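You operate a simulated robot arm through the tools that you are given. There is no shell and no other tool. Be economical: measure what you need, move in short steps, check, and stop when the job is done.

Carry out the task below with a simulated robot arm. There is one attempt and no reset: what you move stays moved.

TASK
Sweep the spilt soil off the oak table and tip it into the steel tub.
Fine: sweep it into the soil pan with the soil brush, put brush and pan back, then stand the white pot on its saucer.

The check looks at the end state, three seconds after you hand in, the way a careful person would. Anything else that was tipped, shoved, dropped, spilled or broken makes it a failure.

THE ROBOT
A 7-joint arm with a two-finger parallel gripper, fixed in place. Base frame: the origin is at the foot of the arm, x ahead of it, y to its left, z up; the work surface is at about z = 0.4. Readings come in m, rad, newtons and seconds.
With the tool pointing down near the work surface it reaches from about 0.32 to 0.74 m from the base axis. Its first joint turns from -2.007 to 2.007 rad. Payload 3.91 kg.
The tool frame sits at the grasp point between the pads (the TCP): z along the fingers, y along the line on which they close. The tips reach 0.03 m beyond it. Largest opening 0.11 m; finger width 0.02, thickness 0.01; the body of the gripper, 0.048 by 0.112 m, starts 0.055 m behind the TCP.
Orientation is that of the tool frame in the base frame, as a unit quaternion [x, y, z, w]. With the fingers straight down and closing along the base's y, the tool's x points along the base's -x, its y along +y and its z along -z.

THE INTERFACE
- The arm moves only by the tool send_rows. Its argument "commands" is a list of rows, each a list of 2 entries, a list of its own where there are three numbers: the shift along the tool's x, y, z in m, then the turn, a rotation vector about the tool's x, y, z in rad. In form: [[[tx, ty, tz], [wx, wy, wz]], ...]. A call has 1 to 10 rows; each row is the pose to reach, as a shift and turn from the pose commanded when the call began, along the tool's axes at that moment. "grip" is the gripper command, from -1 (fully open) to 1 (shut), values between in proportion, set as the call begins (left out, the last holds). A row lasts 0.2 s, in which the tool goes at most 0.05 m and 0.15 rad; a call with a longer step from one row to the next is refused whole, and so is a gripper value outside its range. A pose out of reach is approached as far as the arm can. The call stops where the force on the tool passes 40 N (or 10 N more than at its start, if that is more) or the arm is blocked; 0.2 s more then pass. Each finger travels about 0.108 m/s and halts on what it meets, pressing with about 43 N; the grip force reading is that of the motor and also rises with nothing between the fingers. The clock runs only during rows and for 0.2 s after the last one: add rows that repeat a pose to give the fingers time. It gives the time, the measured TCP pose, the force on the tool (base axes), the opening and the grip force at its end, in the units of the frame above (readings bear some noise).
- Cameras (640 x 400 px; columns grow to the right, rows downward): "scene" is fixed at [0.2302, -0.505, 1.0441]; the picture's right is [0.85, -0.53, 0.00], its down [-0.27, -0.43, -0.86] and it looks along [0.46, 0.73, -0.50] (base axes); focal length 339 px, centre (320, 200). "wrist" rides on the gripper at [-0.036, 0, -0.057] in the tool frame; the picture's right is [0.00, -1.00, 0.00], its down [0.97, 0.00, -0.24] and it looks along [0.24, 0.00, 0.97] (tool axes); focal length 218 px, centre (320, 200). There is no depth. A picture from a camera that has moved, and an enlarged one, comes with that camera's place and axes in the base frame and with its lens. The place of the scene camera against the robot may be out by one fixed shift of up to 0.018 m in any direction.
- grab_frame(camera): a new picture of that camera. No time passes.
- lift_body(by): slides the trunk up (or, below 0, down) by that many m; the arm rides with it, the base frame stays. It gives what a move gives, with no picture.
- zoom(camera, box): a new picture of the part [left, top, right, bottom] of that camera's present view, enlarged. No time passes.
- job_done(): hands the job in; it is judged then, once.

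Work in short steps. Places have to be worked out from the pictures, the camera data and where the tool is seen: move nearer, look again, correct. Check each grasp and each placing, and mend what went wrong. You have 120 turns and 68 pictures in all, those below and enlarged ones among them. Open the gripper and draw the arm clear of the work before you hand the job in, unless the task says otherwise; then end with one line.

The tools are called after "Request:" by a JSON object that holds its "name" and its "arguments". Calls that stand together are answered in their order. send_rows: Moves the arm, as the interface text tells. Its arguments: {"type":"object","properties":{"commands":{"type":"array"},"grip":{"type":"number"}},"required":["commands"]} The other tools are called the same way: lift_body (by) slides the trunk up or down; grab_frame (camera) takes a picture; zoom (camera, box) takes an enlarged picture of a part of a camera's view; job_done () hands the job in.

At the start:

```text
time_s: 0.0
tool_pos: [0.4124, 0.2191, 0.7504]
ee_rot: [0.0, 1.0, 0.0, 0.0]
ft_force: [-0.9, 0.1, 0.0]
finger_gap: 0.1102
grip_force: 0.0
trunk travel left (down, up): [-0.375, 0.615]
```

scene: 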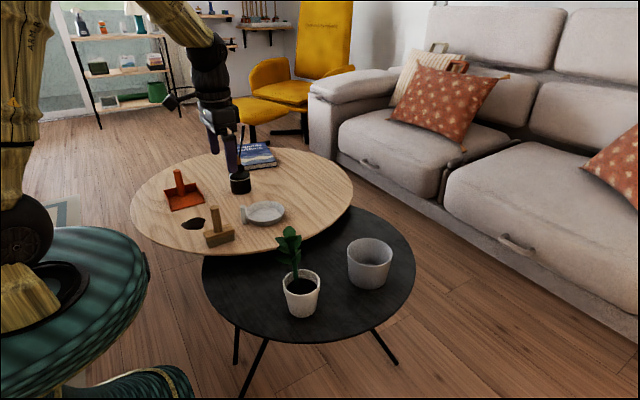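
wrist: 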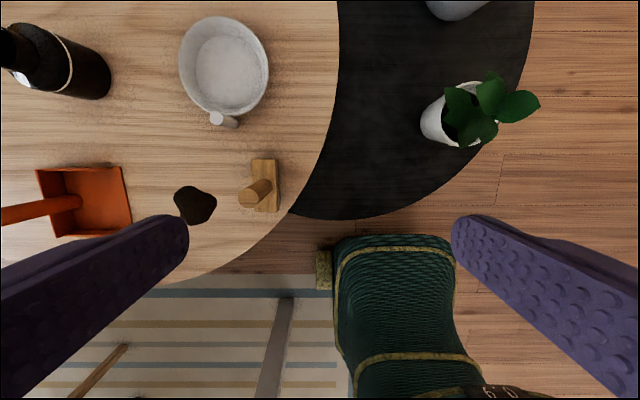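

The pictures show pan, soil, brush, a dish, the pot and the tub. I'll enlarge both views to judge shapes before moving.

Request:
{"name": "zoom", "arguments": {"camera": "scene", "box": [120, 130, 360, 280]}}

Request:
{"name": "zoom", "arguments": {"camera": "scene", "box": [200, 200, 424, 340]}}

Request:
{"name": "zoom", "arguments": {"camera": "wrist", "box": [0, 0, 352, 220]}}

```text
2.67 times, centred on (240, 205) of scene
camera zoom: at [0.2302, -0.505, 1.0441], right [0.85, -0.53, 0.0], down [-0.27, -0.43, -0.86], along [0.46, 0.73, -0.5], focal length 903 px, centre (533, 187)
```

zoom: 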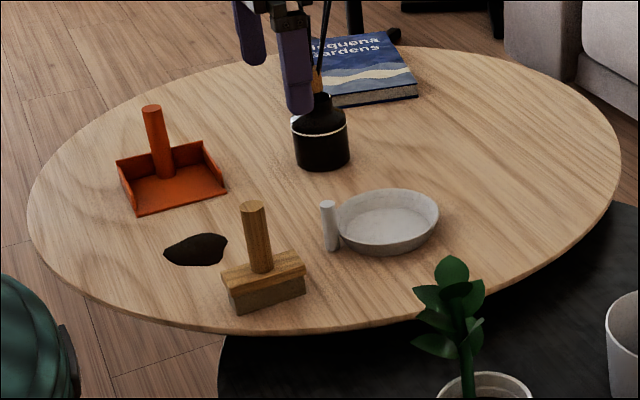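

```text
2.86 times, centred on (312, 270) of scene
camera zoom: at [0.2302, -0.505, 1.0441], right [0.85, -0.53, 0.0], down [-0.27, -0.43, -0.86], along [0.46, 0.73, -0.5], focal length 968 px, centre (343, 0)
```

zoom: 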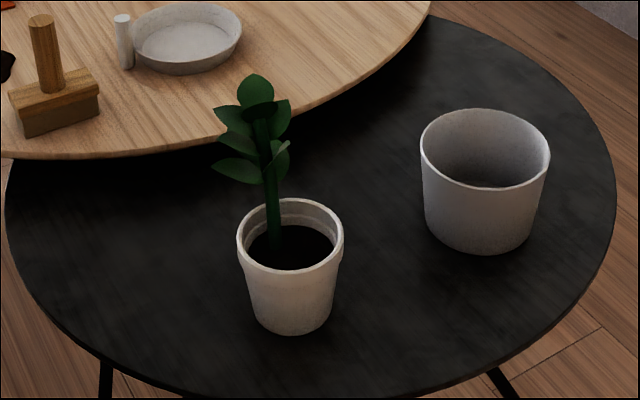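

```text
1.82 times, centred on (176, 110) of wrist
camera zoom: at [0.4477, 0.2184, 0.8065], right [0.0, -1.0, 0.0], down [-0.97, 0.0, 0.24], along [-0.24, 0.0, -0.97], focal length 397 px, centre (582, 364)
```

zoom: 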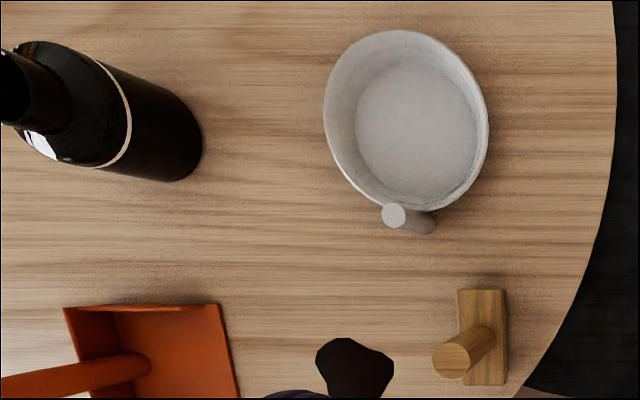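

Triangulating between cameras puts the oak top at z≈0.455, with soil near (0.35,0.43), brush near (0.39,0.30) and the pan near (0.36,0.62). I'll move the wrist over that area for a better look.

Request:
{"name": "send_rows", "arguments": {"commands": [[[0.005, 0.045, 0], [0, 0, 0]], [[0.01, 0.09, 0], [0, 0, 0]], [[0.015, 0.135, 0], [0, 0, 0]], [[0.02, 0.18, 0], [0, 0, 0]], [[0.02, 0.22, 0], [0, 0, 0]], [[0.02, 0.22, 0], [0, 0, 0]]], "grip": -1}}

Request:
{"name": "grab_frame", "arguments": {"camera": "wrist"}}

```text
time_s: 1.4
tool_pos: [0.392, 0.4384, 0.748]
ee_rot: [0.0, 1.0, 0.0, 0.0]
ft_force: [0.0, -0.5, -0.4]
finger_gap: 0.1099
grip_force: 0.1
trunk travel left (down, up): [-0.375, 0.615]
```

```text
62 pictures are left
camera wrist: at [0.4277, 0.4382, 0.8056], right [0.0, -1.0, 0.0], down [-0.97, 0.0, 0.24], along [-0.24, 0.0, -0.97], focal length 218 px, centre (320, 200)
```

wrist: 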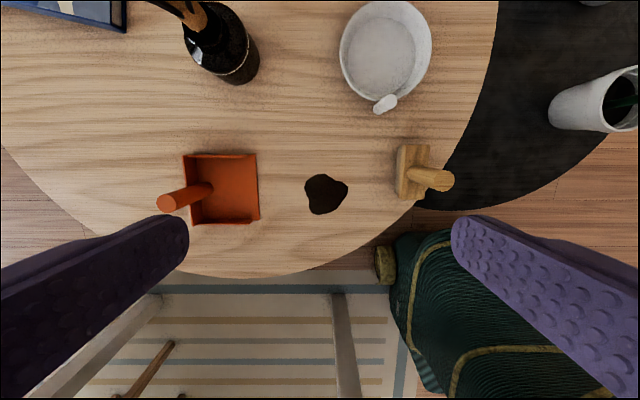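

Parallax gives soil at (0.350,0.428) and oak z≈0.45. I'll enlarge for the pan and brush.

Request:
{"name": "zoom", "arguments": {"camera": "wrist", "box": [150, 120, 470, 240]}}

```text
2.00 times, centred on (310, 180) of wrist
camera zoom: at [0.4277, 0.4382, 0.8056], right [0.0, -1.0, 0.0], down [-0.97, 0.0, 0.24], along [-0.24, 0.0, -0.97], focal length 436 px, centre (340, 240)
```

zoom: 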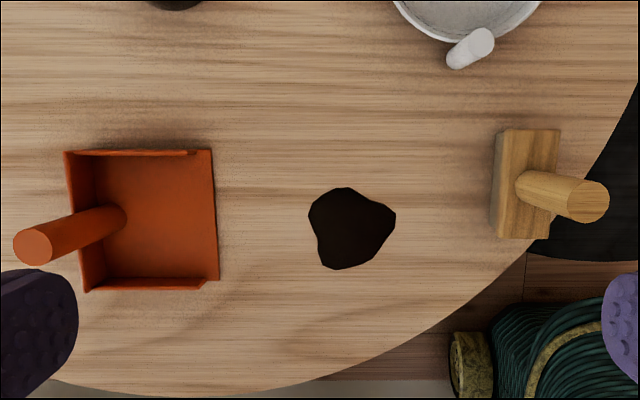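

Brush handle is vertical at about (0.390,0.300), top z≈0.566, and the pan handle at (0.360,0.622), top z≈0.552, with the pan mouth at y≈0.541. I'll move over the brush and look again.

Request:
{"name": "send_rows", "arguments": {"commands": [[[0.001, -0.045, 0], [0, 0, 0]], [[0.002, -0.09, 0], [0, 0, 0]], [[0.002, -0.138, 0], [0, 0, 0]], [[0.002, -0.138, 0.045], [0, 0, 0]], [[0.002, -0.138, 0.09], [0, 0, 0]], [[0.002, -0.138, 0.11], [0, 0, 0]], [[0.002, -0.138, 0.11], [0, 0, 0]]]}}

Request:
{"name": "grab_frame", "arguments": {"camera": "wrist"}}

```text
time_s: 3.0
tool_pos: [0.3873, 0.3009, 0.637]
ee_rot: [-0.001, 1.0, 0.0, 0.0]
ft_force: [0.7, 0.9, -0.3]
finger_gap: 0.11
grip_force: 0.0
trunk travel left (down, up): [-0.375, 0.615]
```

```text
60 pictures are left
camera wrist: at [0.4232, 0.3006, 0.6944], right [0.0, -1.0, 0.0], down [-0.97, 0.0, 0.24], along [-0.24, 0.0, -0.97], focal length 218 px, centre (320, 200)
```

wrist: 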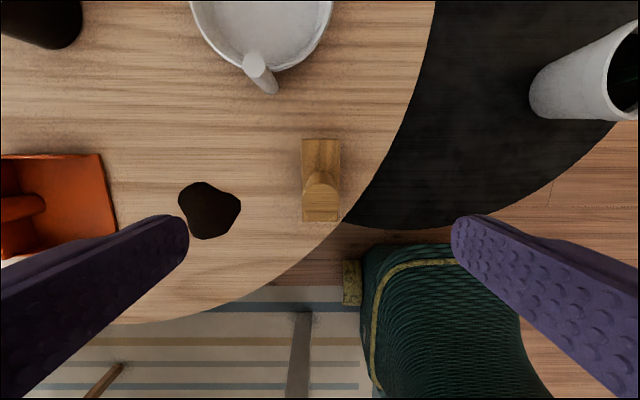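

The brush is centred under the gripper (block x 0.35–0.43, y≈0.30). I descend to z≈0.53 and close on the handle.

Request:
{"name": "send_rows", "arguments": {"commands": [[[0, 0, 0.04], [0, 0, 0]], [[0, 0, 0.08], [0, 0, 0]], [[0, 0, 0.107], [0, 0, 0]], [[0, 0, 0.107], [0, 0, 0]]]}}

Request:
{"name": "zoom", "arguments": {"camera": "scene", "box": [140, 140, 300, 260]}}

```text
time_s: 4.0
tool_pos: [0.3875, 0.2988, 0.5317]
ee_rot: [-0.001, 1.0, -0.001, 0.0]
ft_force: [-1.0, 0.0, -0.6]
finger_gap: 0.1101
grip_force: 0.1
trunk travel left (down, up): [-0.375, 0.615]
```

```text
3.33 times, centred on (220, 200) of scene
camera zoom: at [0.2302, -0.505, 1.0441], right [0.85, -0.53, 0.0], down [-0.27, -0.43, -0.86], along [0.46, 0.73, -0.5], focal length 1129 px, centre (653, 200)
```

zoom: 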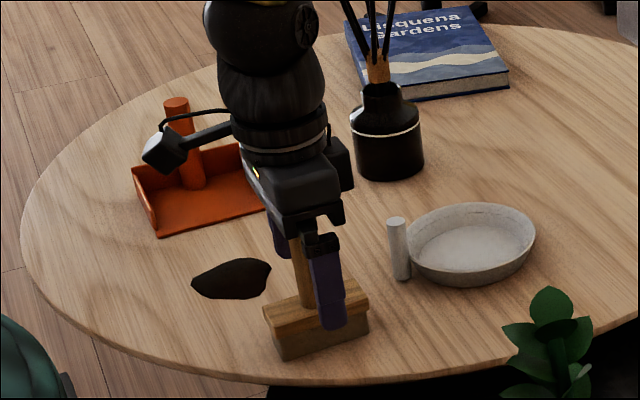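

The fingers straddle the handle; closing.

Request:
{"name": "send_rows", "arguments": {"commands": [[[0, 0, 0], [0, 0, 0]], [[0, 0, 0], [0, 0, 0]], [[0, 0, 0], [0, 0, 0]], [[0, 0, 0], [0, 0, 0]]], "grip": 1}}

Request:
{"name": "send_rows", "arguments": {"commands": [[[0, 0, -0.02], [0, 0, 0]], [[0, 0, -0.02], [0, 0, 0]]]}}

Request:
{"name": "zoom", "arguments": {"camera": "scene", "box": [140, 140, 300, 260]}}

```text
time_s: 5.0
tool_pos: [0.3886, 0.2988, 0.5322]
ee_rot: [0.0, 1.0, 0.0, 0.0]
ft_force: [0.0, -0.5, 0.1]
finger_gap: 0.0235
grip_force: 42.7
trunk travel left (down, up): [-0.375, 0.615]
```

```text
time_s: 5.6
tool_pos: [0.3877, 0.2998, 0.5536]
ee_rot: [0.001, 1.0, -0.001, 0.0]
ft_force: [0.7, -0.4, -1.7]
finger_gap: 0.0234
grip_force: 43.1
trunk travel left (down, up): [-0.375, 0.615]
```

```text
3.33 times, centred on (220, 200) of scene
camera zoom: at [0.2302, -0.505, 1.0441], right [0.85, -0.53, 0.0], down [-0.27, -0.43, -0.86], along [0.46, 0.73, -0.5], focal length 1129 px, centre (653, 200)
```

zoom: 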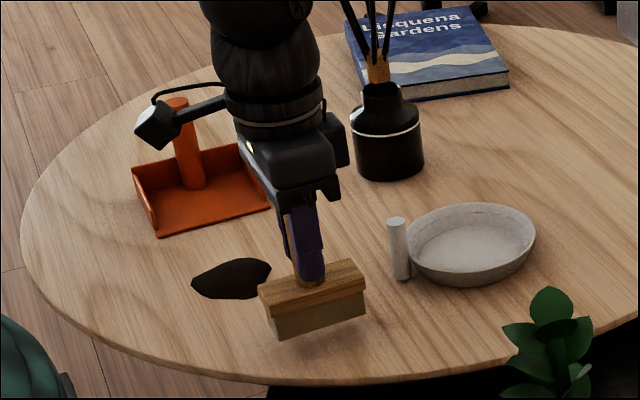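

Brush is held (gap 0.0235). I'll line it up behind the soil (x≈0.351, y≈0.345) and lower it to the table.

Request:
{"name": "send_rows", "arguments": {"commands": [[[0.02, 0.02, 0], [0, 0, 0]], [[0.038, 0.045, 0], [0, 0, 0]], [[0.038, 0.045, 0.012], [0, 0, 0]], [[0.038, 0.045, 0.0195], [0, 0, 0]], [[0.038, 0.045, 0.0195], [0, 0, 0]]]}}

Request:
{"name": "grab_frame", "arguments": {"camera": "wrist"}}

```text
time_s: 6.8
tool_pos: [0.3514, 0.3456, 0.5317]
ee_rot: [0.0, 1.0, 0.0, 0.001]
ft_force: [0.1, 1.0, -1.5]
finger_gap: 0.0232
grip_force: 42.9
trunk travel left (down, up): [-0.375, 0.615]
```

```text
57 pictures are left
camera wrist: at [0.3864, 0.3467, 0.5896], right [0.0, -1.0, 0.0], down [-0.97, 0.0, 0.24], along [-0.24, 0.0, -0.97], focal length 218 px, centre (320, 200)
```

wrist: 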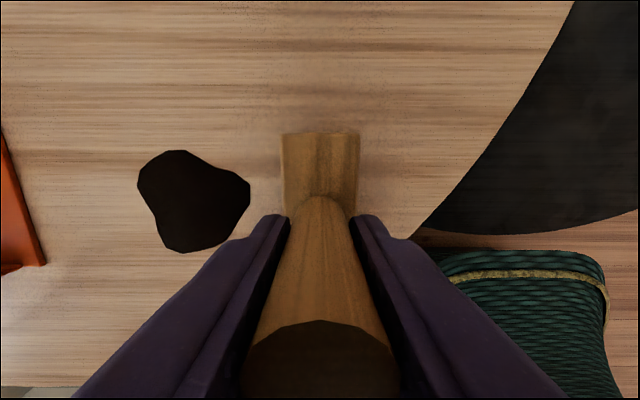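

Alignment is good (soil x 0.314–0.384, brush 0.311–0.391), but the brush still hangs its weight. I'll press 1.5 mm lower and sweep slowly 6 cm toward the pan, then check.

Request:
{"name": "send_rows", "arguments": {"commands": [[[0, 0, 0.0015], [0, 0, 0]], [[0, 0.015, 0.0015], [0, 0, 0]], [[0, 0.03, 0.0015], [0, 0, 0]], [[0, 0.045, 0.0015], [0, 0, 0]], [[0, 0.06, 0.0015], [0, 0, 0]], [[0, 0.06, 0.0015], [0, 0, 0]]]}}

Request:
{"name": "grab_frame", "arguments": {"camera": "wrist"}}

```text
time_s: 8.2
tool_pos: [0.3521, 0.4049, 0.5331]
ee_rot: [0.0, 1.0, 0.001, 0.001]
ft_force: [-1.3, -6.3, 17.6]
finger_gap: 0.0233
grip_force: 43.0
trunk travel left (down, up): [-0.375, 0.615]
```

```text
56 pictures are left
camera wrist: at [0.387, 0.4048, 0.5894], right [0.0, -1.0, 0.0], down [-0.97, 0.0, 0.24], along [-0.24, 0.0, -0.97], focal length 218 px, centre (320, 200)
```

wrist: 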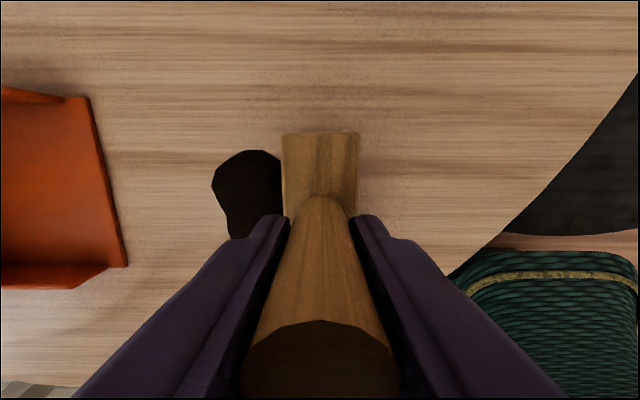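

The brush presses at ~18 N and the soil seems to bunch ahead of it. I'll ease the pressure slightly and carry on toward the pan mouth, drifting toward x≈0.358.

Request:
{"name": "send_rows", "arguments": {"commands": [[[0, 0.015, -0.0005], [0, 0, 0]], [[-0.002, 0.03, -0.0005], [0, 0, 0]], [[-0.004, 0.045, -0.0005], [0, 0, 0]], [[-0.006, 0.06, -0.0005], [0, 0, 0]], [[-0.006, 0.06, -0.0005], [0, 0, 0]]]}}

Request:
{"name": "grab_frame", "arguments": {"camera": "wrist"}}

Request:
{"name": "zoom", "arguments": {"camera": "scene", "box": [140, 140, 300, 260]}}

```text
time_s: 9.4
tool_pos: [0.3568, 0.4639, 0.5318]
ee_rot: [-0.001, 1.0, 0.0, -0.001]
ft_force: [-0.9, -3.6, 9.6]
finger_gap: 0.0233
grip_force: 43.0
trunk travel left (down, up): [-0.375, 0.615]
```

```text
55 pictures are left
camera wrist: at [0.3924, 0.465, 0.5894], right [0.0, -1.0, 0.0], down [-0.97, 0.0, 0.24], along [-0.24, 0.0, -0.97], focal length 218 px, centre (320, 200)
```

wrist: 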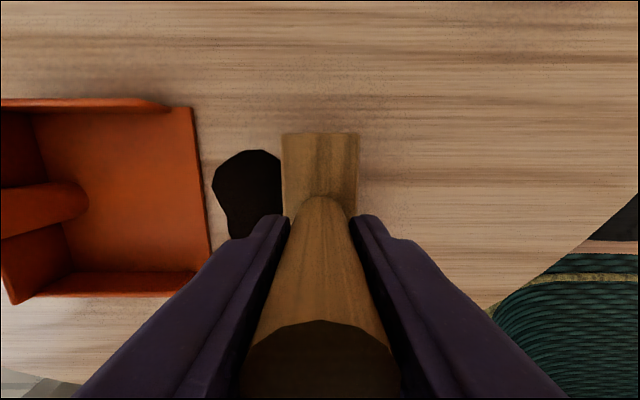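

```text
3.33 times, centred on (220, 200) of scene
camera zoom: at [0.2302, -0.505, 1.0441], right [0.85, -0.53, 0.0], down [-0.27, -0.43, -0.86], along [0.46, 0.73, -0.5], focal length 1129 px, centre (653, 200)
```

zoom: 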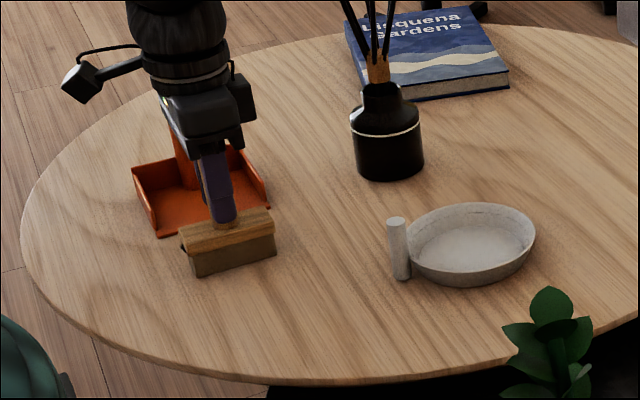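

The soil travels with the brush and the table behind is clean. The pan mouth is at y≈0.543, so I'll sweep on until the brush front is almost at the lip.

Request:
{"name": "send_rows", "arguments": {"commands": [[[-0.002, 0.015, 0], [0, 0, 0]], [[-0.003, 0.03, 0], [0, 0, 0]], [[-0.003, 0.045, 0], [0, 0, 0]], [[-0.003, 0.054, 0], [0, 0, 0]], [[-0.003, 0.054, 0], [0, 0, 0]]]}}

Request:
{"name": "grab_frame", "arguments": {"camera": "wrist"}}

```text
time_s: 10.6
tool_pos: [0.3611, 0.5187, 0.5329]
ee_rot: [0.0, 1.0, 0.0, 0.001]
ft_force: [-1.3, -4.1, 14.3]
finger_gap: 0.023
grip_force: 42.5
trunk travel left (down, up): [-0.375, 0.615]
```

```text
53 pictures are left
camera wrist: at [0.3974, 0.5177, 0.5893], right [0.0, -1.0, 0.0], down [-0.97, 0.0, 0.24], along [-0.24, 0.0, -0.97], focal length 218 px, centre (320, 200)
```

wrist: 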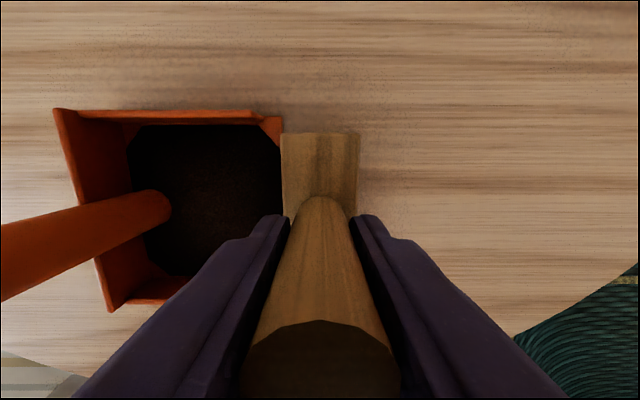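

The soil is now in the pan. I'll back the brush off, lift it, and check the table.

Request:
{"name": "send_rows", "arguments": {"commands": [[[0, -0.01, 0], [0, 0, 0]], [[0, -0.02, -0.03], [0, 0, 0]], [[0, -0.06, -0.06], [0, 0, 0]], [[0, -0.1, -0.07], [0, 0, 0]], [[0, -0.1, -0.07], [0, 0, 0]]]}}

Request:
{"name": "grab_frame", "arguments": {"camera": "wrist"}}

Request:
{"name": "zoom", "arguments": {"camera": "scene", "box": [140, 140, 300, 260]}}

```text
time_s: 11.8
tool_pos: [0.3606, 0.4152, 0.6022]
ee_rot: [0.0, 1.0, 0.0, 0.0]
ft_force: [0.1, -0.7, -1.2]
finger_gap: 0.0233
grip_force: 42.5
trunk travel left (down, up): [-0.375, 0.615]
```

```text
52 pictures are left
camera wrist: at [0.3973, 0.4172, 0.6589], right [0.0, -1.0, 0.0], down [-0.97, 0.0, 0.24], along [-0.24, 0.0, -0.97], focal length 218 px, centre (320, 200)
```

wrist: 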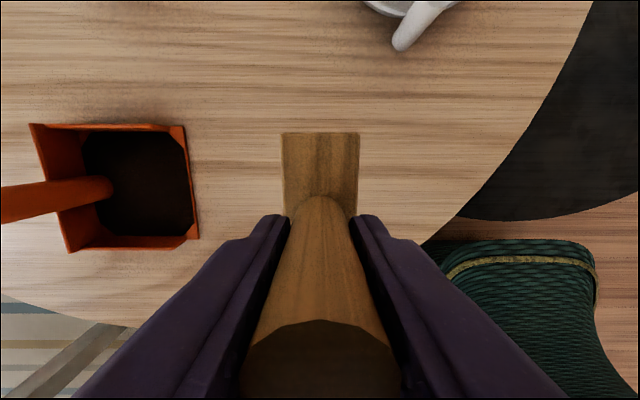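

```text
3.33 times, centred on (220, 200) of scene
camera zoom: at [0.2302, -0.505, 1.0441], right [0.85, -0.53, 0.0], down [-0.27, -0.43, -0.86], along [0.46, 0.73, -0.5], focal length 1129 px, centre (653, 200)
```

zoom: 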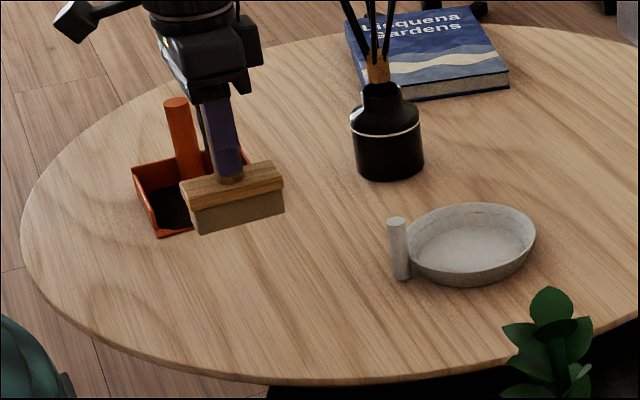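

Table is clean and the soil sits in the pan. I return the brush to its original spot by undoing the commanded shifts exactly.

Request:
{"name": "send_rows", "arguments": {"commands": [[[-0.01, -0.04, 0], [0, 0, 0]], [[-0.02, -0.08, 0], [0, 0, 0]], [[-0.029, -0.119, 0], [0, 0, 0]], [[-0.029, -0.119, 0.035], [0, 0, 0]], [[-0.029, -0.119, 0.06], [0, 0, 0]], [[-0.029, -0.119, 0.0695], [0, 0, 0]], [[-0.029, -0.119, 0.0695], [0, 0, 0]]]}}

```text
time_s: 13.4
tool_pos: [0.3888, 0.2992, 0.5314]
ee_rot: [0.0, 1.0, 0.001, 0.001]
ft_force: [-1.7, -2.0, 17.4]
finger_gap: 0.0231
grip_force: 43.1
trunk travel left (down, up): [-0.375, 0.615]
```

Brush is pressing on the table, so I ease up 1 mm and open, then rise.

Request:
{"name": "send_rows", "arguments": {"commands": [[[0, 0, -0.001], [0, 0, 0]], [[0, 0, -0.001], [0, 0, 0]]]}}

Request:
{"name": "send_rows", "arguments": {"commands": [[[0, 0, 0], [0, 0, 0]], [[0, 0, 0], [0, 0, 0]], [[0, 0, 0], [0, 0, 0]], [[0, 0, -0.04], [0, 0, 0]], [[0, 0, -0.08], [0, 0, 0]], [[0, 0, -0.12], [0, 0, 0]], [[0, 0, -0.12], [0, 0, 0]]], "grip": -1}}

Request:
{"name": "grab_frame", "arguments": {"camera": "wrist"}}

```text
time_s: 14.0
tool_pos: [0.3891, 0.2998, 0.5325]
ee_rot: [0.0, 1.0, 0.0, 0.001]
ft_force: [-2.5, 1.4, 4.5]
finger_gap: 0.0233
grip_force: 42.5
trunk travel left (down, up): [-0.375, 0.615]
```

```text
time_s: 15.6
tool_pos: [0.3913, 0.2989, 0.6544]
ee_rot: [0.0, 1.0, 0.0, 0.0]
ft_force: [-0.2, -0.5, -0.6]
finger_gap: 0.11
grip_force: 0.1
trunk travel left (down, up): [-0.375, 0.615]
```

```text
50 pictures are left
camera wrist: at [0.4267, 0.2989, 0.7122], right [0.0, -1.0, 0.0], down [-0.97, 0.0, 0.24], along [-0.24, 0.0, -0.97], focal length 218 px, centre (320, 200)
```

wrist: 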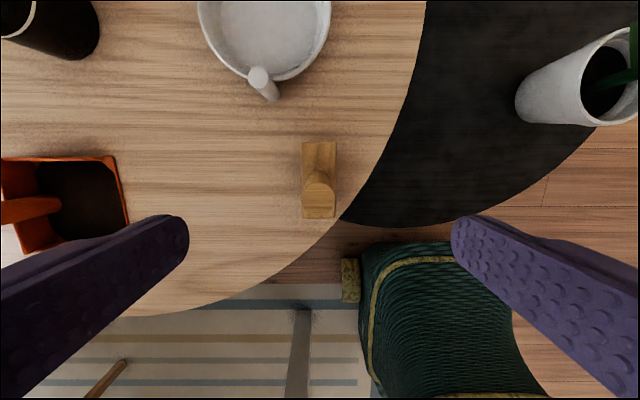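

Brush stands back in place. Next I'll survey the tub and pot from above with the empty hand, staying higher than the plant (top z≈0.64).

Request:
{"name": "send_rows", "arguments": {"commands": [[[0, 0, -0.045], [0, 0, 0]], [[0, -0.01, -0.09], [0, 0, 0]], [[-0.025, -0.05, -0.11], [0, 0, 0]], [[-0.05, -0.09, -0.126], [0, 0, 0]], [[-0.075, -0.13, -0.126], [0, 0, 0]], [[-0.1, -0.17, -0.126], [0, 0, 0]], [[-0.13, -0.2, -0.126], [0, 0, 0]], [[-0.16, -0.22, -0.126], [0, 0, 0]], [[-0.16, -0.22, -0.126], [0, 0, 0]]]}}

Request:
{"name": "grab_frame", "arguments": {"camera": "wrist"}}

```text
refused: row 3 steps farther than a row can; nothing moved
```

```text
49 pictures are left
camera wrist: at [0.4267, 0.2989, 0.7122], right [0.0, -1.0, 0.0], down [-0.97, 0.0, 0.24], along [-0.24, 0.0, -0.97], focal length 218 px, centre (320, 200)
```

wrist: 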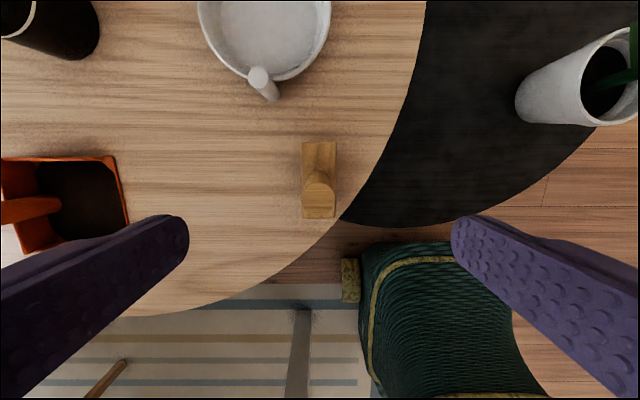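

A step was too long; I resend with smaller ones.

Request:
{"name": "send_rows", "arguments": {"commands": [[[0, 0, -0.045], [0, 0, 0]], [[0, -0.01, -0.09], [0, 0, 0]], [[-0.02, -0.04, -0.11], [0, 0, 0]], [[-0.04, -0.075, -0.126], [0, 0, 0]], [[-0.065, -0.115, -0.126], [0, 0, 0]], [[-0.09, -0.15, -0.126], [0, 0, 0]], [[-0.12, -0.185, -0.126], [0, 0, 0]], [[-0.15, -0.215, -0.126], [0, 0, 0]], [[-0.16, -0.22, -0.126], [0, 0, 0]], [[-0.16, -0.22, -0.126], [0, 0, 0]]]}}

Request:
{"name": "grab_frame", "arguments": {"camera": "wrist"}}

```text
time_s: 17.8
tool_pos: [0.5499, 0.0794, 0.7787]
ee_rot: [0.0, 1.0, 0.0, -0.001]
ft_force: [0.4, -0.4, 0.5]
finger_gap: 0.1098
grip_force: 0.1
trunk travel left (down, up): [-0.375, 0.615]
```

```text
48 pictures are left
camera wrist: at [0.5842, 0.0801, 0.836], right [0.0, -1.0, 0.0], down [-0.97, 0.0, 0.24], along [-0.24, 0.0, -0.97], focal length 218 px, centre (320, 200)
```

wrist: 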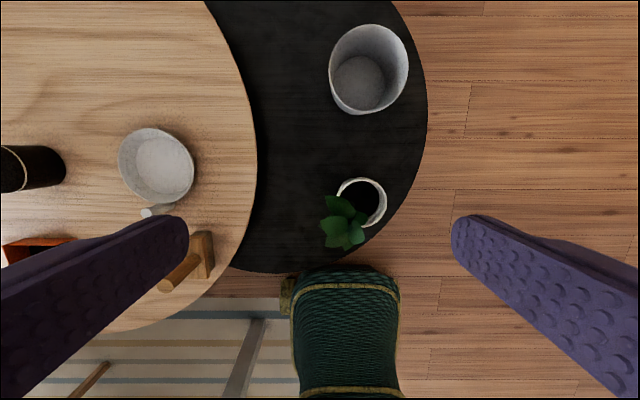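

Estimates: tub rim centre ≈(0.70,0.01,0.495), Ø≈0.11; pot ≈(0.497,0.01), rim z≈0.485; saucer ≈(0.555,0.35) with its knob on the −x side. Next I go toward the pan, turning the tool +90° about vertical so the tub tipping will be a natural forward tilt.

Request:
{"name": "send_rows", "arguments": {"commands": [[[0.013, 0.034, 0], [0, 0, -0.12]], [[0.026, 0.068, 0], [0, 0, -0.24]], [[0.039, 0.102, 0], [0, 0, -0.36]], [[0.052, 0.136, 0], [0, 0, -0.48]], [[0.065, 0.17, 0], [0, 0, -0.6]], [[0.078, 0.204, 0], [0, 0, -0.72]], [[0.091, 0.238, 0], [0, 0, -0.84]], [[0.104, 0.272, 0], [0, 0, -0.96]], [[0.117, 0.306, 0], [0, 0, -1.08]], [[0.13, 0.34, 0], [0, 0, -1.2]]]}}

```text
time_s: 20.0
tool_pos: [0.4181, 0.4213, 0.7781]
ee_rot: [-0.566, 0.825, 0.0, -0.001]
ft_force: [-0.8, -0.3, 0.2]
finger_gap: 0.11
grip_force: 0.0
trunk travel left (down, up): [-0.375, 0.615]
```

On track. I finish the yaw and move above the pan handle.

Request:
{"name": "send_rows", "arguments": {"commands": [[[-0.033, 0.025, 0], [0, 0, -0.08]], [[-0.066, 0.05, 0], [0, 0, -0.16]], [[-0.1, 0.076, 0], [0, 0, -0.24]], [[-0.133, 0.102, 0], [0, 0, -0.32]], [[-0.166, 0.127, 0], [0, 0, -0.371]], [[-0.166, 0.127, 0.045], [0, 0, -0.371]], [[-0.166, 0.127, 0.09], [0, 0, -0.371]], [[-0.166, 0.127, 0.098], [0, 0, -0.371]], [[-0.166, 0.127, 0.098], [0, 0, -0.371]]]}}

Request:
{"name": "grab_frame", "arguments": {"camera": "wrist"}}

Request:
{"name": "grab_frame", "arguments": {"camera": "scene"}}

```text
time_s: 22.0
tool_pos: [0.3633, 0.6205, 0.6834]
ee_rot: [0.707, -0.707, 0.001, 0.0]
ft_force: [0.1, 0.7, -0.1]
finger_gap: 0.1101
grip_force: 0.1
out of reach, approached as far as the arm can: row 5, 6
trunk travel left (down, up): [-0.375, 0.615]
```

```text
47 pictures are left
camera wrist: at [0.3629, 0.6556, 0.741], right [1.0, 0.0, 0.0], down [0.0, -0.97, 0.24], along [0.0, -0.24, -0.97], focal length 218 px, centre (320, 200)
```

wrist: 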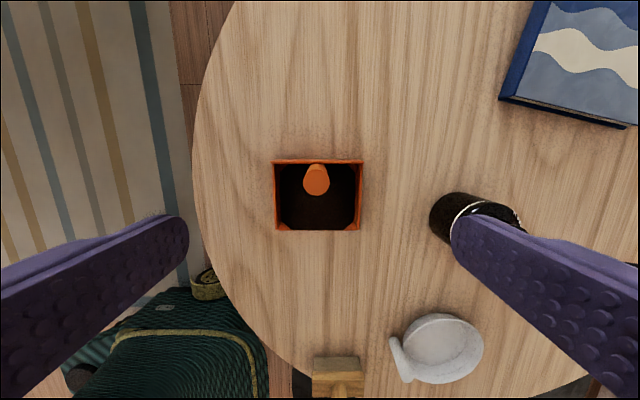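

```text
46 pictures are left
```

scene: 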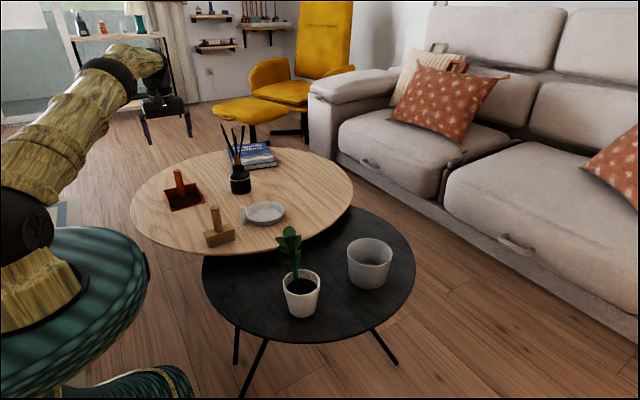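

The handle is centred under the hand (≈(0.360,0.626)). I descend to z≈0.527 with a small correction.

Request:
{"name": "send_rows", "arguments": {"commands": [[[-0.004, 0.003, 0.04], [0, 0, 0]], [[-0.004, 0.003, 0.08], [0, 0, 0]], [[-0.004, 0.003, 0.12], [0, 0, 0]], [[-0.004, 0.003, 0.15], [0, 0, 0]], [[-0.004, 0.003, 0.156], [0, 0, 0]], [[-0.004, 0.003, 0.156], [0, 0, 0]]]}}

Request:
{"name": "grab_frame", "arguments": {"camera": "wrist"}}

Request:
{"name": "zoom", "arguments": {"camera": "scene", "box": [130, 120, 290, 240]}}

```text
time_s: 23.4
tool_pos: [0.358, 0.6231, 0.5249]
ee_rot: [-0.707, 0.707, -0.001, 0.0]
ft_force: [-0.6, -0.3, -0.7]
finger_gap: 0.11
grip_force: 0.0
trunk travel left (down, up): [-0.375, 0.615]
```

```text
45 pictures are left
camera wrist: at [0.3577, 0.6594, 0.5819], right [1.0, 0.0, 0.0], down [0.0, -0.97, 0.24], along [0.0, -0.24, -0.97], focal length 218 px, centre (320, 200)
```

wrist: 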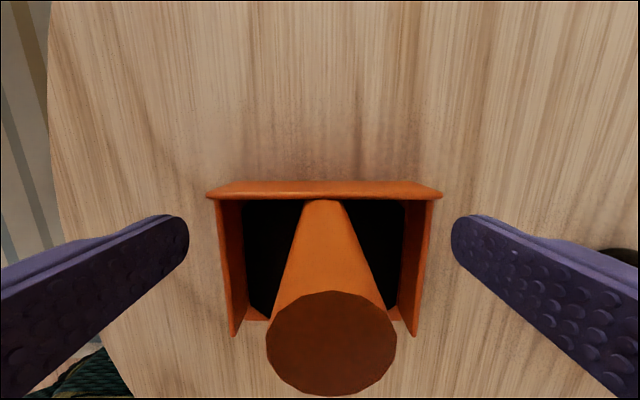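

```text
3.33 times, centred on (210, 180) of scene
camera zoom: at [0.2302, -0.505, 1.0441], right [0.85, -0.53, 0.0], down [-0.27, -0.43, -0.86], along [0.46, 0.73, -0.5], focal length 1129 px, centre (687, 267)
```

zoom: 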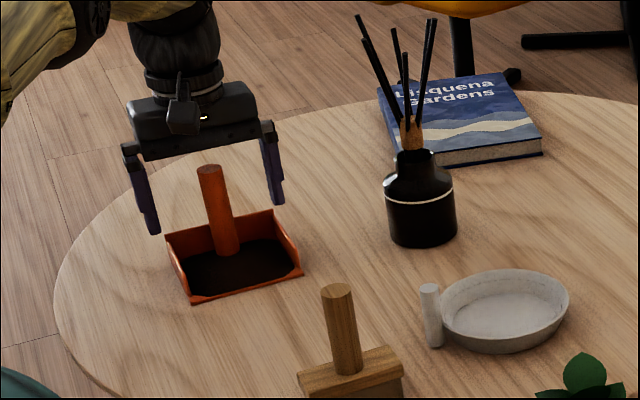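

Fingers straddle the handle correctly; closing.

Request:
{"name": "send_rows", "arguments": {"commands": [[[-0.002, -0.002, 0], [0, 0, 0]], [[-0.002, -0.002, 0], [0, 0, 0]], [[-0.002, -0.002, 0], [0, 0, 0]], [[-0.002, -0.002, 0], [0, 0, 0]], [[-0.002, -0.002, 0], [0, 0, 0]]], "grip": 1}}

Request:
{"name": "send_rows", "arguments": {"commands": [[[0, 0, -0.01], [0, 0, 0]], [[0, 0, -0.03], [0, 0, 0]], [[0, 0, -0.03], [0, 0, 0]]]}}

Request:
{"name": "zoom", "arguments": {"camera": "scene", "box": [130, 120, 290, 240]}}

```text
time_s: 24.6
tool_pos: [0.3611, 0.6267, 0.5243]
ee_rot: [0.707, -0.707, 0.0, 0.001]
ft_force: [-0.3, 0.9, 0.1]
finger_gap: 0.0231
grip_force: 42.9
trunk travel left (down, up): [-0.375, 0.615]
```

```text
time_s: 25.4
tool_pos: [0.3615, 0.6261, 0.5576]
ee_rot: [-0.707, 0.707, 0.001, 0.001]
ft_force: [0.3, -0.1, 3.0]
finger_gap: 0.0227
grip_force: 43.1
trunk travel left (down, up): [-0.375, 0.615]
```

```text
3.33 times, centred on (210, 180) of scene
camera zoom: at [0.2302, -0.505, 1.0441], right [0.85, -0.53, 0.0], down [-0.27, -0.43, -0.86], along [0.46, 0.73, -0.5], focal length 1129 px, centre (687, 267)
```

zoom: 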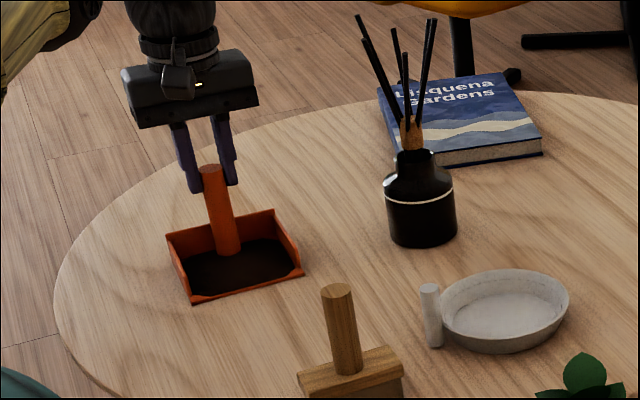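

The pan did not rise; the pads appear to have slid up the handle. I'll look from the wrist.

Request:
{"name": "grab_frame", "arguments": {"camera": "wrist"}}

```text
42 pictures are left
camera wrist: at [0.3607, 0.6622, 0.614], right [1.0, 0.0, 0.0], down [0.0, -0.97, 0.24], along [0.0, -0.24, -0.97], focal length 218 px, centre (320, 200)
```

wrist: 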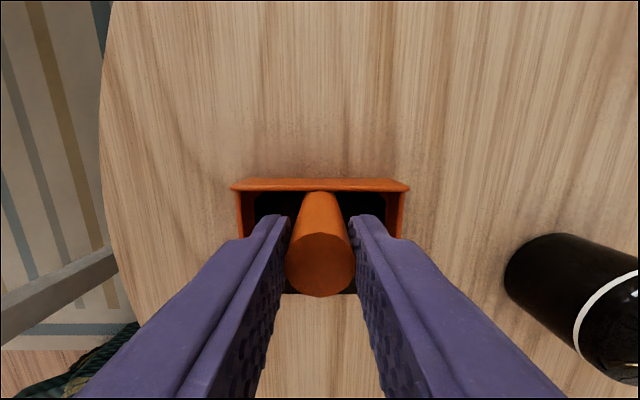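

The handle is centred between the pads, but they slid up it. I go down again 4.5 cm deeper with the fingers opened slightly, regrip low on the handle, and lift slowly, watching the force.

Request:
{"name": "send_rows", "arguments": {"commands": [[[0, 0, 0], [0, 0, 0]], [[0, 0, 0], [0, 0, 0]], [[0, 0, 0.03], [0, 0, 0]], [[0, 0, 0.042], [0, 0, 0]], [[0, 0, 0.042], [0, 0, 0]]], "grip": -0.2}}

Request:
{"name": "send_rows", "arguments": {"commands": [[[0, 0, 0], [0, 0, 0]], [[0, 0, 0], [0, 0, 0]], [[0, 0, 0], [0, 0, 0]], [[0, 0, 0], [0, 0, 0]], [[0, 0, 0], [0, 0, 0]]], "grip": 1}}

Request:
{"name": "send_rows", "arguments": {"commands": [[[0, 0, -0.002], [0, 0, 0]], [[0, 0, -0.004], [0, 0, 0]]]}}

```text
time_s: 26.6
tool_pos: [0.3618, 0.6281, 0.5151]
ee_rot: [0.707, -0.707, 0.0, 0.001]
ft_force: [0.0, -1.7, 5.8]
finger_gap: 0.0661
grip_force: 0.1
trunk travel left (down, up): [-0.375, 0.615]
```

```text
time_s: 27.8
tool_pos: [0.361, 0.6274, 0.5149]
ee_rot: [0.708, -0.707, -0.002, 0.0]
ft_force: [-0.1, 2.4, 7.9]
finger_gap: 0.0234
grip_force: 42.9
trunk travel left (down, up): [-0.375, 0.615]
```

```text
time_s: 28.4
tool_pos: [0.361, 0.6264, 0.5171]
ee_rot: [0.708, -0.706, 0.001, 0.001]
ft_force: [-0.4, 0.4, 0.3]
finger_gap: 0.0237
grip_force: 42.7
trunk travel left (down, up): [-0.375, 0.615]
```

A small contact occurred at the bottom, now gone. Continuing the lift slowly.

Request:
{"name": "send_rows", "arguments": {"commands": [[[0, 0, -0.006], [0, 0, 0]], [[0, 0, -0.012], [0, 0, 0]], [[0, 0, -0.018], [0, 0, 0]], [[0, 0, -0.018], [0, 0, 0]]]}}

Request:
{"name": "zoom", "arguments": {"camera": "scene", "box": [130, 120, 290, 240]}}

Request:
{"name": "grab_frame", "arguments": {"camera": "wrist"}}

```text
time_s: 29.4
tool_pos: [0.3601, 0.6255, 0.5355]
ee_rot: [0.707, -0.707, -0.001, 0.0]
ft_force: [0.6, -0.6, -1.6]
finger_gap: 0.0237
grip_force: 42.4
trunk travel left (down, up): [-0.375, 0.615]
```

```text
3.33 times, centred on (210, 180) of scene
camera zoom: at [0.2302, -0.505, 1.0441], right [0.85, -0.53, 0.0], down [-0.27, -0.43, -0.86], along [0.46, 0.73, -0.5], focal length 1129 px, centre (687, 267)
```

zoom: 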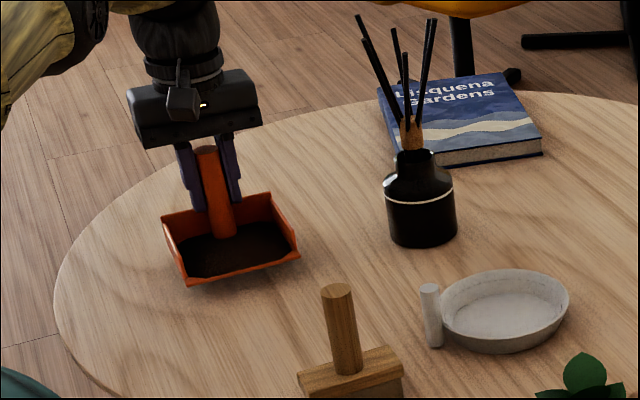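

```text
40 pictures are left
camera wrist: at [0.3606, 0.663, 0.5929], right [1.0, 0.0, 0.0], down [0.0, -0.97, 0.24], along [0.0, -0.24, -0.97], focal length 218 px, centre (320, 200)
```

wrist: 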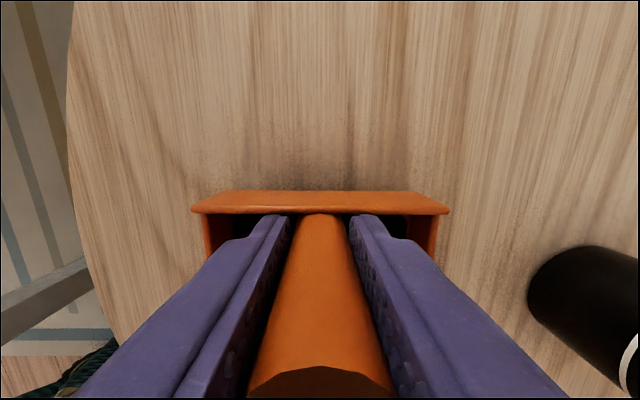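

The pan is now lifted level with its soil. I'll raise it with the trunk (better reach and a straight-up lift), then retract and swing.

Request:
{"name": "lift_body", "arguments": {"by": 0.18}}

Request:
{"name": "grab_frame", "arguments": {"camera": "scene"}}

```text
time_s: 31.4
tool_pos: [0.3604, 0.6272, 0.7155]
ee_rot: [0.707, -0.707, 0.0, -0.001]
ft_force: [-1.0, 0.8, -1.0]
finger_gap: 0.0235
grip_force: 43.0
trunk travel left (down, up): [-0.555, 0.435]
```

```text
39 pictures are left
```

scene: 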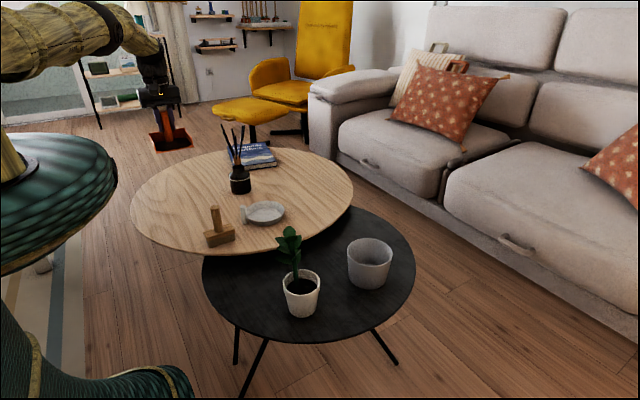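

Pan is up and level with soil in it. I retract and swing toward the tub at this height, turning the yaw back.

Request:
{"name": "send_rows", "arguments": {"commands": [[[0.04, 0, 0], [0, 0, 0.1]], [[0.08, 0, 0], [0, 0, 0.2]], [[0.12, 0, 0], [0, 0, 0.3]], [[0.16, 0, 0], [0, 0, 0.42]], [[0.2, 0, -0.005], [0, 0, 0.54]], [[0.24, -0.015, -0.01], [0, 0, 0.66]], [[0.28, -0.035, -0.015], [0, 0, 0.78]], [[0.32, -0.06, -0.02], [0, 0, 0.9]], [[0.36, -0.085, -0.025], [0, 0, 1.02]], [[0.4, -0.11, -0.025], [0, 0, 1.14]]]}}

```text
time_s: 33.6
tool_pos: [0.4697, 0.2264, 0.7406]
ee_rot: [-0.213, 0.977, 0.0, 0.0]
ft_force: [-1.4, -0.1, -1.7]
finger_gap: 0.0233
grip_force: 43.0
trunk travel left (down, up): [-0.555, 0.435]
```

Now a curved move behind the plant to (0.68,0.04) with yaw 0.

Request:
{"name": "send_rows", "arguments": {"commands": [[[-0.0367, -0.0279, 0], [0, 0, 0.06]], [[-0.0713, -0.0603, 0], [0, 0, 0.12]], [[-0.0992, -0.0952, 0], [0, 0, 0.18]], [[-0.1185, -0.1371, 0], [0, 0, 0.25]], [[-0.122, -0.1772, 0], [0, 0, 0.32]], [[-0.121, -0.2153, 0], [0, 0, 0.38]], [[-0.1129, -0.2567, 0], [0, 0, 0.431]], [[-0.1129, -0.2567, 0], [0, 0, 0.431]]]}}

Request:
{"name": "grab_frame", "arguments": {"camera": "wrist"}}

Request:
{"name": "grab_frame", "arguments": {"camera": "scene"}}

```text
time_s: 35.4
tool_pos: [0.68, 0.0353, 0.7417]
ee_rot: [0.0, 1.0, 0.0, 0.0]
ft_force: [-0.3, -0.5, -1.2]
finger_gap: 0.0234
grip_force: 42.7
trunk travel left (down, up): [-0.555, 0.435]
```

```text
38 pictures are left
camera wrist: at [0.7156, 0.0357, 0.7981], right [0.0, -1.0, 0.0], down [-0.97, 0.0, 0.24], along [-0.24, 0.0, -0.97], focal length 218 px, centre (320, 200)
```

wrist: 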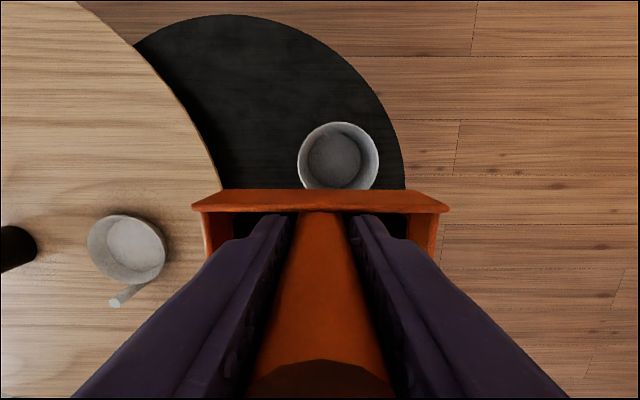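

```text
37 pictures are left
```

scene: 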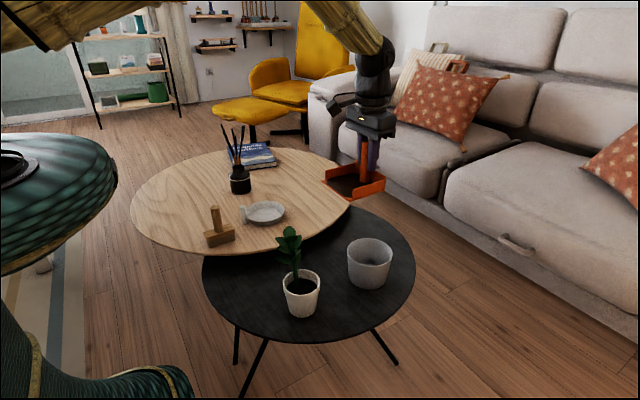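

Soil is still in the pan; the tub centre refines to (0.696,0.010). I move to (0.715,0.010,0.64), level, just above the tub.

Request:
{"name": "send_rows", "arguments": {"commands": [[[-0.015, -0.012, 0.03], [0, 0, 0]], [[-0.03, -0.025, 0.06], [0, 0, 0]], [[-0.035, -0.025, 0.1], [0, 0, 0]], [[-0.035, -0.025, 0.1], [0, 0, 0]]]}}

Request:
{"name": "zoom", "arguments": {"camera": "scene", "box": [270, 110, 430, 310]}}

```text
time_s: 36.4
tool_pos: [0.7185, 0.0135, 0.6401]
ee_rot: [0.0, 1.0, 0.0, -0.001]
ft_force: [-0.8, -0.3, -0.9]
finger_gap: 0.0232
grip_force: 43.8
trunk travel left (down, up): [-0.555, 0.435]
```

```text
2.00 times, centred on (350, 210) of scene
camera zoom: at [0.2302, -0.505, 1.0441], right [0.85, -0.53, 0.0], down [-0.27, -0.43, -0.86], along [0.46, 0.73, -0.5], focal length 677 px, centre (260, 180)
```

zoom: 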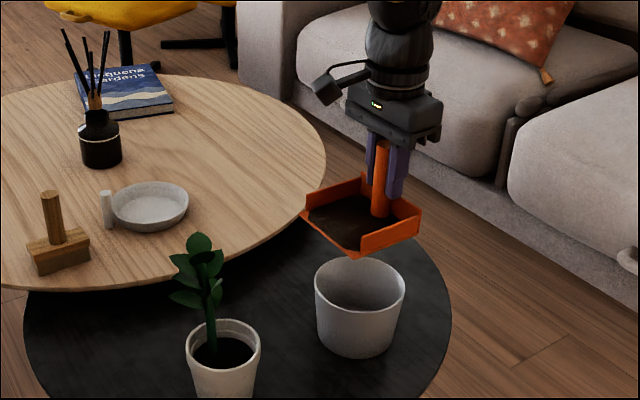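

Pan is level above the tub. I start tilting forward to 30°, moving out so the lip stays over the tub.

Request:
{"name": "send_rows", "arguments": {"commands": [[[-0.008, -0.001, 0], [0, -0.13, 0]], [[-0.013, -0.001, 0], [0, -0.26, 0]], [[-0.02, -0.001, 0.005], [0, -0.39, 0]], [[-0.02, -0.001, 0.012], [0, -0.52, 0]], [[-0.02, -0.001, 0.012], [0, -0.52, 0]]]}}

Request:
{"name": "zoom", "arguments": {"camera": "scene", "box": [270, 110, 430, 310]}}

```text
time_s: 37.6
tool_pos: [0.7362, 0.0137, 0.6283]
ee_rot: [0.0, 0.966, 0.0, 0.257]
ft_force: [0.1, -0.4, -0.7]
finger_gap: 0.0234
grip_force: 42.4
trunk travel left (down, up): [-0.555, 0.435]
```

```text
2.00 times, centred on (350, 210) of scene
camera zoom: at [0.2302, -0.505, 1.0441], right [0.85, -0.53, 0.0], down [-0.27, -0.43, -0.86], along [0.46, 0.73, -0.5], focal length 677 px, centre (260, 180)
```

zoom: 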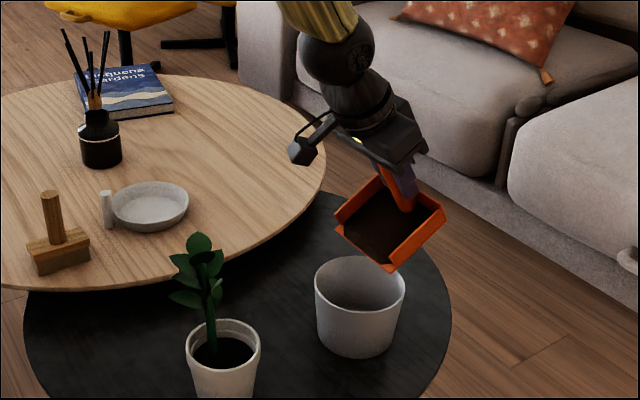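

Lip sits over the tub centre. I continue to ~75° keeping the lip there, and hold.

Request:
{"name": "send_rows", "arguments": {"commands": [[[0.0144, -0.003, 0.001], [0, -0.13, 0]], [[0.0266, -0.003, -0.006], [0, -0.26, 0]], [[0.0379, -0.003, -0.0124], [0, -0.39, 0]], [[0.0499, -0.003, -0.0216], [0, -0.52, 0]], [[0.0613, -0.003, -0.0259], [0, -0.65, 0]], [[0.074, -0.003, -0.0297], [0, -0.78, 0]], [[0.074, -0.003, -0.0297], [0, -0.78, 0]], [[0.074, -0.003, -0.0297], [0, -0.78, 0]], [[0.074, -0.003, -0.0297], [0, -0.78, 0]]]}}

Request:
{"name": "zoom", "arguments": {"camera": "scene", "box": [270, 110, 430, 310]}}

```text
time_s: 39.6
tool_pos: [0.658, 0.011, 0.6175]
ee_rot: [-0.001, 0.796, 0.0, 0.606]
ft_force: [1.2, 0.4, -1.3]
finger_gap: 0.0235
grip_force: 43.4
trunk travel left (down, up): [-0.555, 0.435]
```

```text
2.00 times, centred on (350, 210) of scene
camera zoom: at [0.2302, -0.505, 1.0441], right [0.85, -0.53, 0.0], down [-0.27, -0.43, -0.86], along [0.46, 0.73, -0.5], focal length 677 px, centre (260, 180)
```

zoom: 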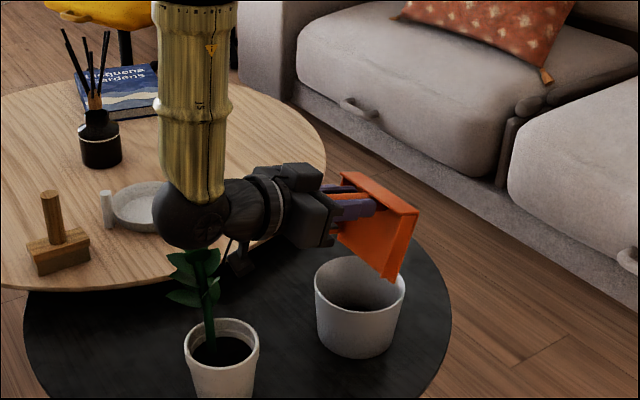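

Wrist is close to the plant, so I check quickly the tub and plant before reversing.

Request:
{"name": "zoom", "arguments": {"camera": "scene", "box": [260, 200, 420, 320]}}

Request:
{"name": "grab_frame", "arguments": {"camera": "wrist"}}

```text
3.33 times, centred on (340, 260) of scene
camera zoom: at [0.2302, -0.505, 1.0441], right [0.85, -0.53, 0.0], down [-0.27, -0.43, -0.86], along [0.46, 0.73, -0.5], focal length 1129 px, centre (253, 0)
```

zoom: 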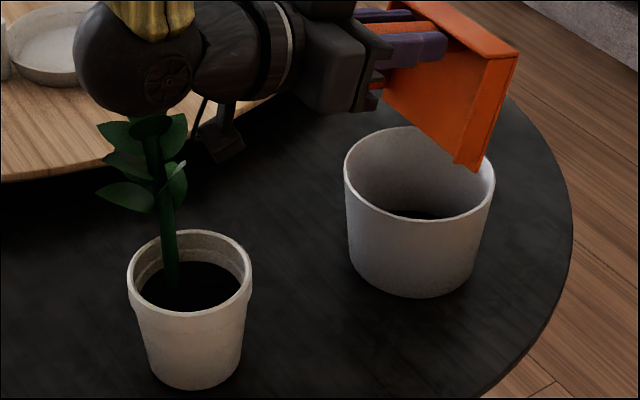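

```text
32 pictures are left
camera wrist: at [0.6123, 0.0114, 0.6677], right [0.0, -1.0, 0.0], down [-0.49, 0.0, -0.87], along [0.87, 0.0, -0.49], focal length 218 px, centre (320, 200)
```

wrist: 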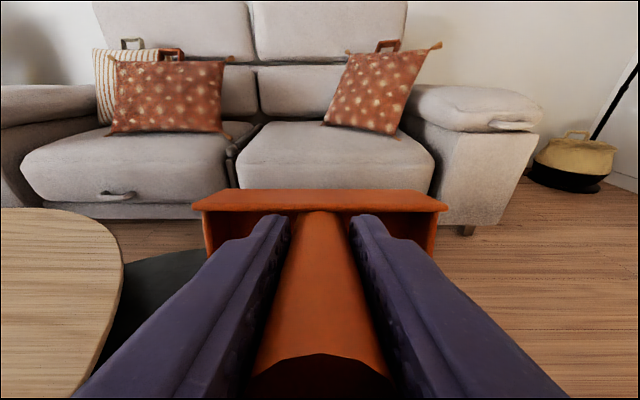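

The soil is in the tub and the pan is empty. I rise straight up first, away from the plant, then untilt.

Request:
{"name": "send_rows", "arguments": {"commands": [[[-0.0289, 0, -0.008], [0, 0, 0]], [[-0.0578, 0, -0.016], [0, 0, 0]], [[-0.077, 0, -0.021], [0, 0.145, 0]], [[-0.087, 0, -0.024], [0, 0.29, 0]], [[-0.096, 0, -0.027], [0, 0.435, 0]], [[-0.096, 0, -0.027], [0, 0.58, 0]], [[-0.096, 0, -0.027], [0, 0.725, 0]], [[-0.096, 0, -0.027], [0, 0.87, 0]], [[-0.096, 0, -0.027], [0, 1.015, 0]], [[-0.096, 0, -0.027], [0, 1.16, 0]]]}}

Request:
{"name": "send_rows", "arguments": {"commands": [[[0, 0, 0], [0, 0.14, 0]], [[0, 0, 0], [0, 0.14, 0]]]}}

Request:
{"name": "zoom", "arguments": {"camera": "scene", "box": [260, 150, 420, 330]}}

```text
time_s: 41.8
tool_pos: [0.6566, 0.0132, 0.717]
ee_rot: [-0.001, 0.998, 0.0, 0.069]
ft_force: [0.4, 0.3, -0.9]
finger_gap: 0.0234
grip_force: 43.0
trunk travel left (down, up): [-0.555, 0.435]
```

```text
time_s: 42.4
tool_pos: [0.6559, 0.0119, 0.7164]
ee_rot: [0.0, 1.0, 0.0, -0.001]
ft_force: [-0.4, 0.0, -1.1]
finger_gap: 0.0236
grip_force: 43.0
trunk travel left (down, up): [-0.555, 0.435]
```

```text
2.22 times, centred on (340, 240) of scene
camera zoom: at [0.2302, -0.505, 1.0441], right [0.85, -0.53, 0.0], down [-0.27, -0.43, -0.86], along [0.46, 0.73, -0.5], focal length 753 px, centre (276, 111)
```

zoom: 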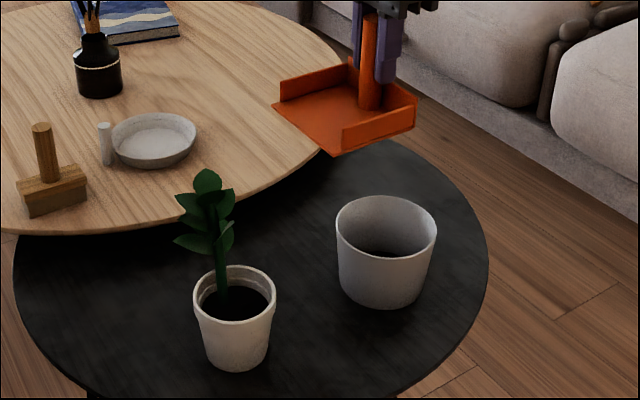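

Pot and tub stand fine and the pan is clean. I carry the pan back along the reverse path.

Request:
{"name": "send_rows", "arguments": {"commands": [[[0.012, 0.04, -0.015], [0, 0, -0.1]], [[0.03, 0.083, -0.025], [0, 0, -0.2]], [[0.056, 0.118, -0.025], [0, 0, -0.32]], [[0.09, 0.15, -0.025], [0, 0, -0.44]], [[0.13, 0.175, -0.025], [0, 0, -0.56]], [[0.17, 0.2, -0.025], [0, 0, -0.68]], [[0.2, 0.238, -0.025], [0, 0, -0.8]], [[0.225, 0.28, -0.025], [0, 0, -0.92]], [[0.25, 0.32, -0.025], [0, 0, -1.04]], [[0.27, 0.365, -0.025], [0, 0, -1.17]]]}}

```text
time_s: 44.6
tool_pos: [0.3865, 0.3791, 0.7465]
ee_rot: [-0.553, 0.833, 0.0, -0.001]
ft_force: [-0.2, -0.1, -0.8]
finger_gap: 0.0234
grip_force: 43.0
trunk travel left (down, up): [-0.555, 0.435]
```

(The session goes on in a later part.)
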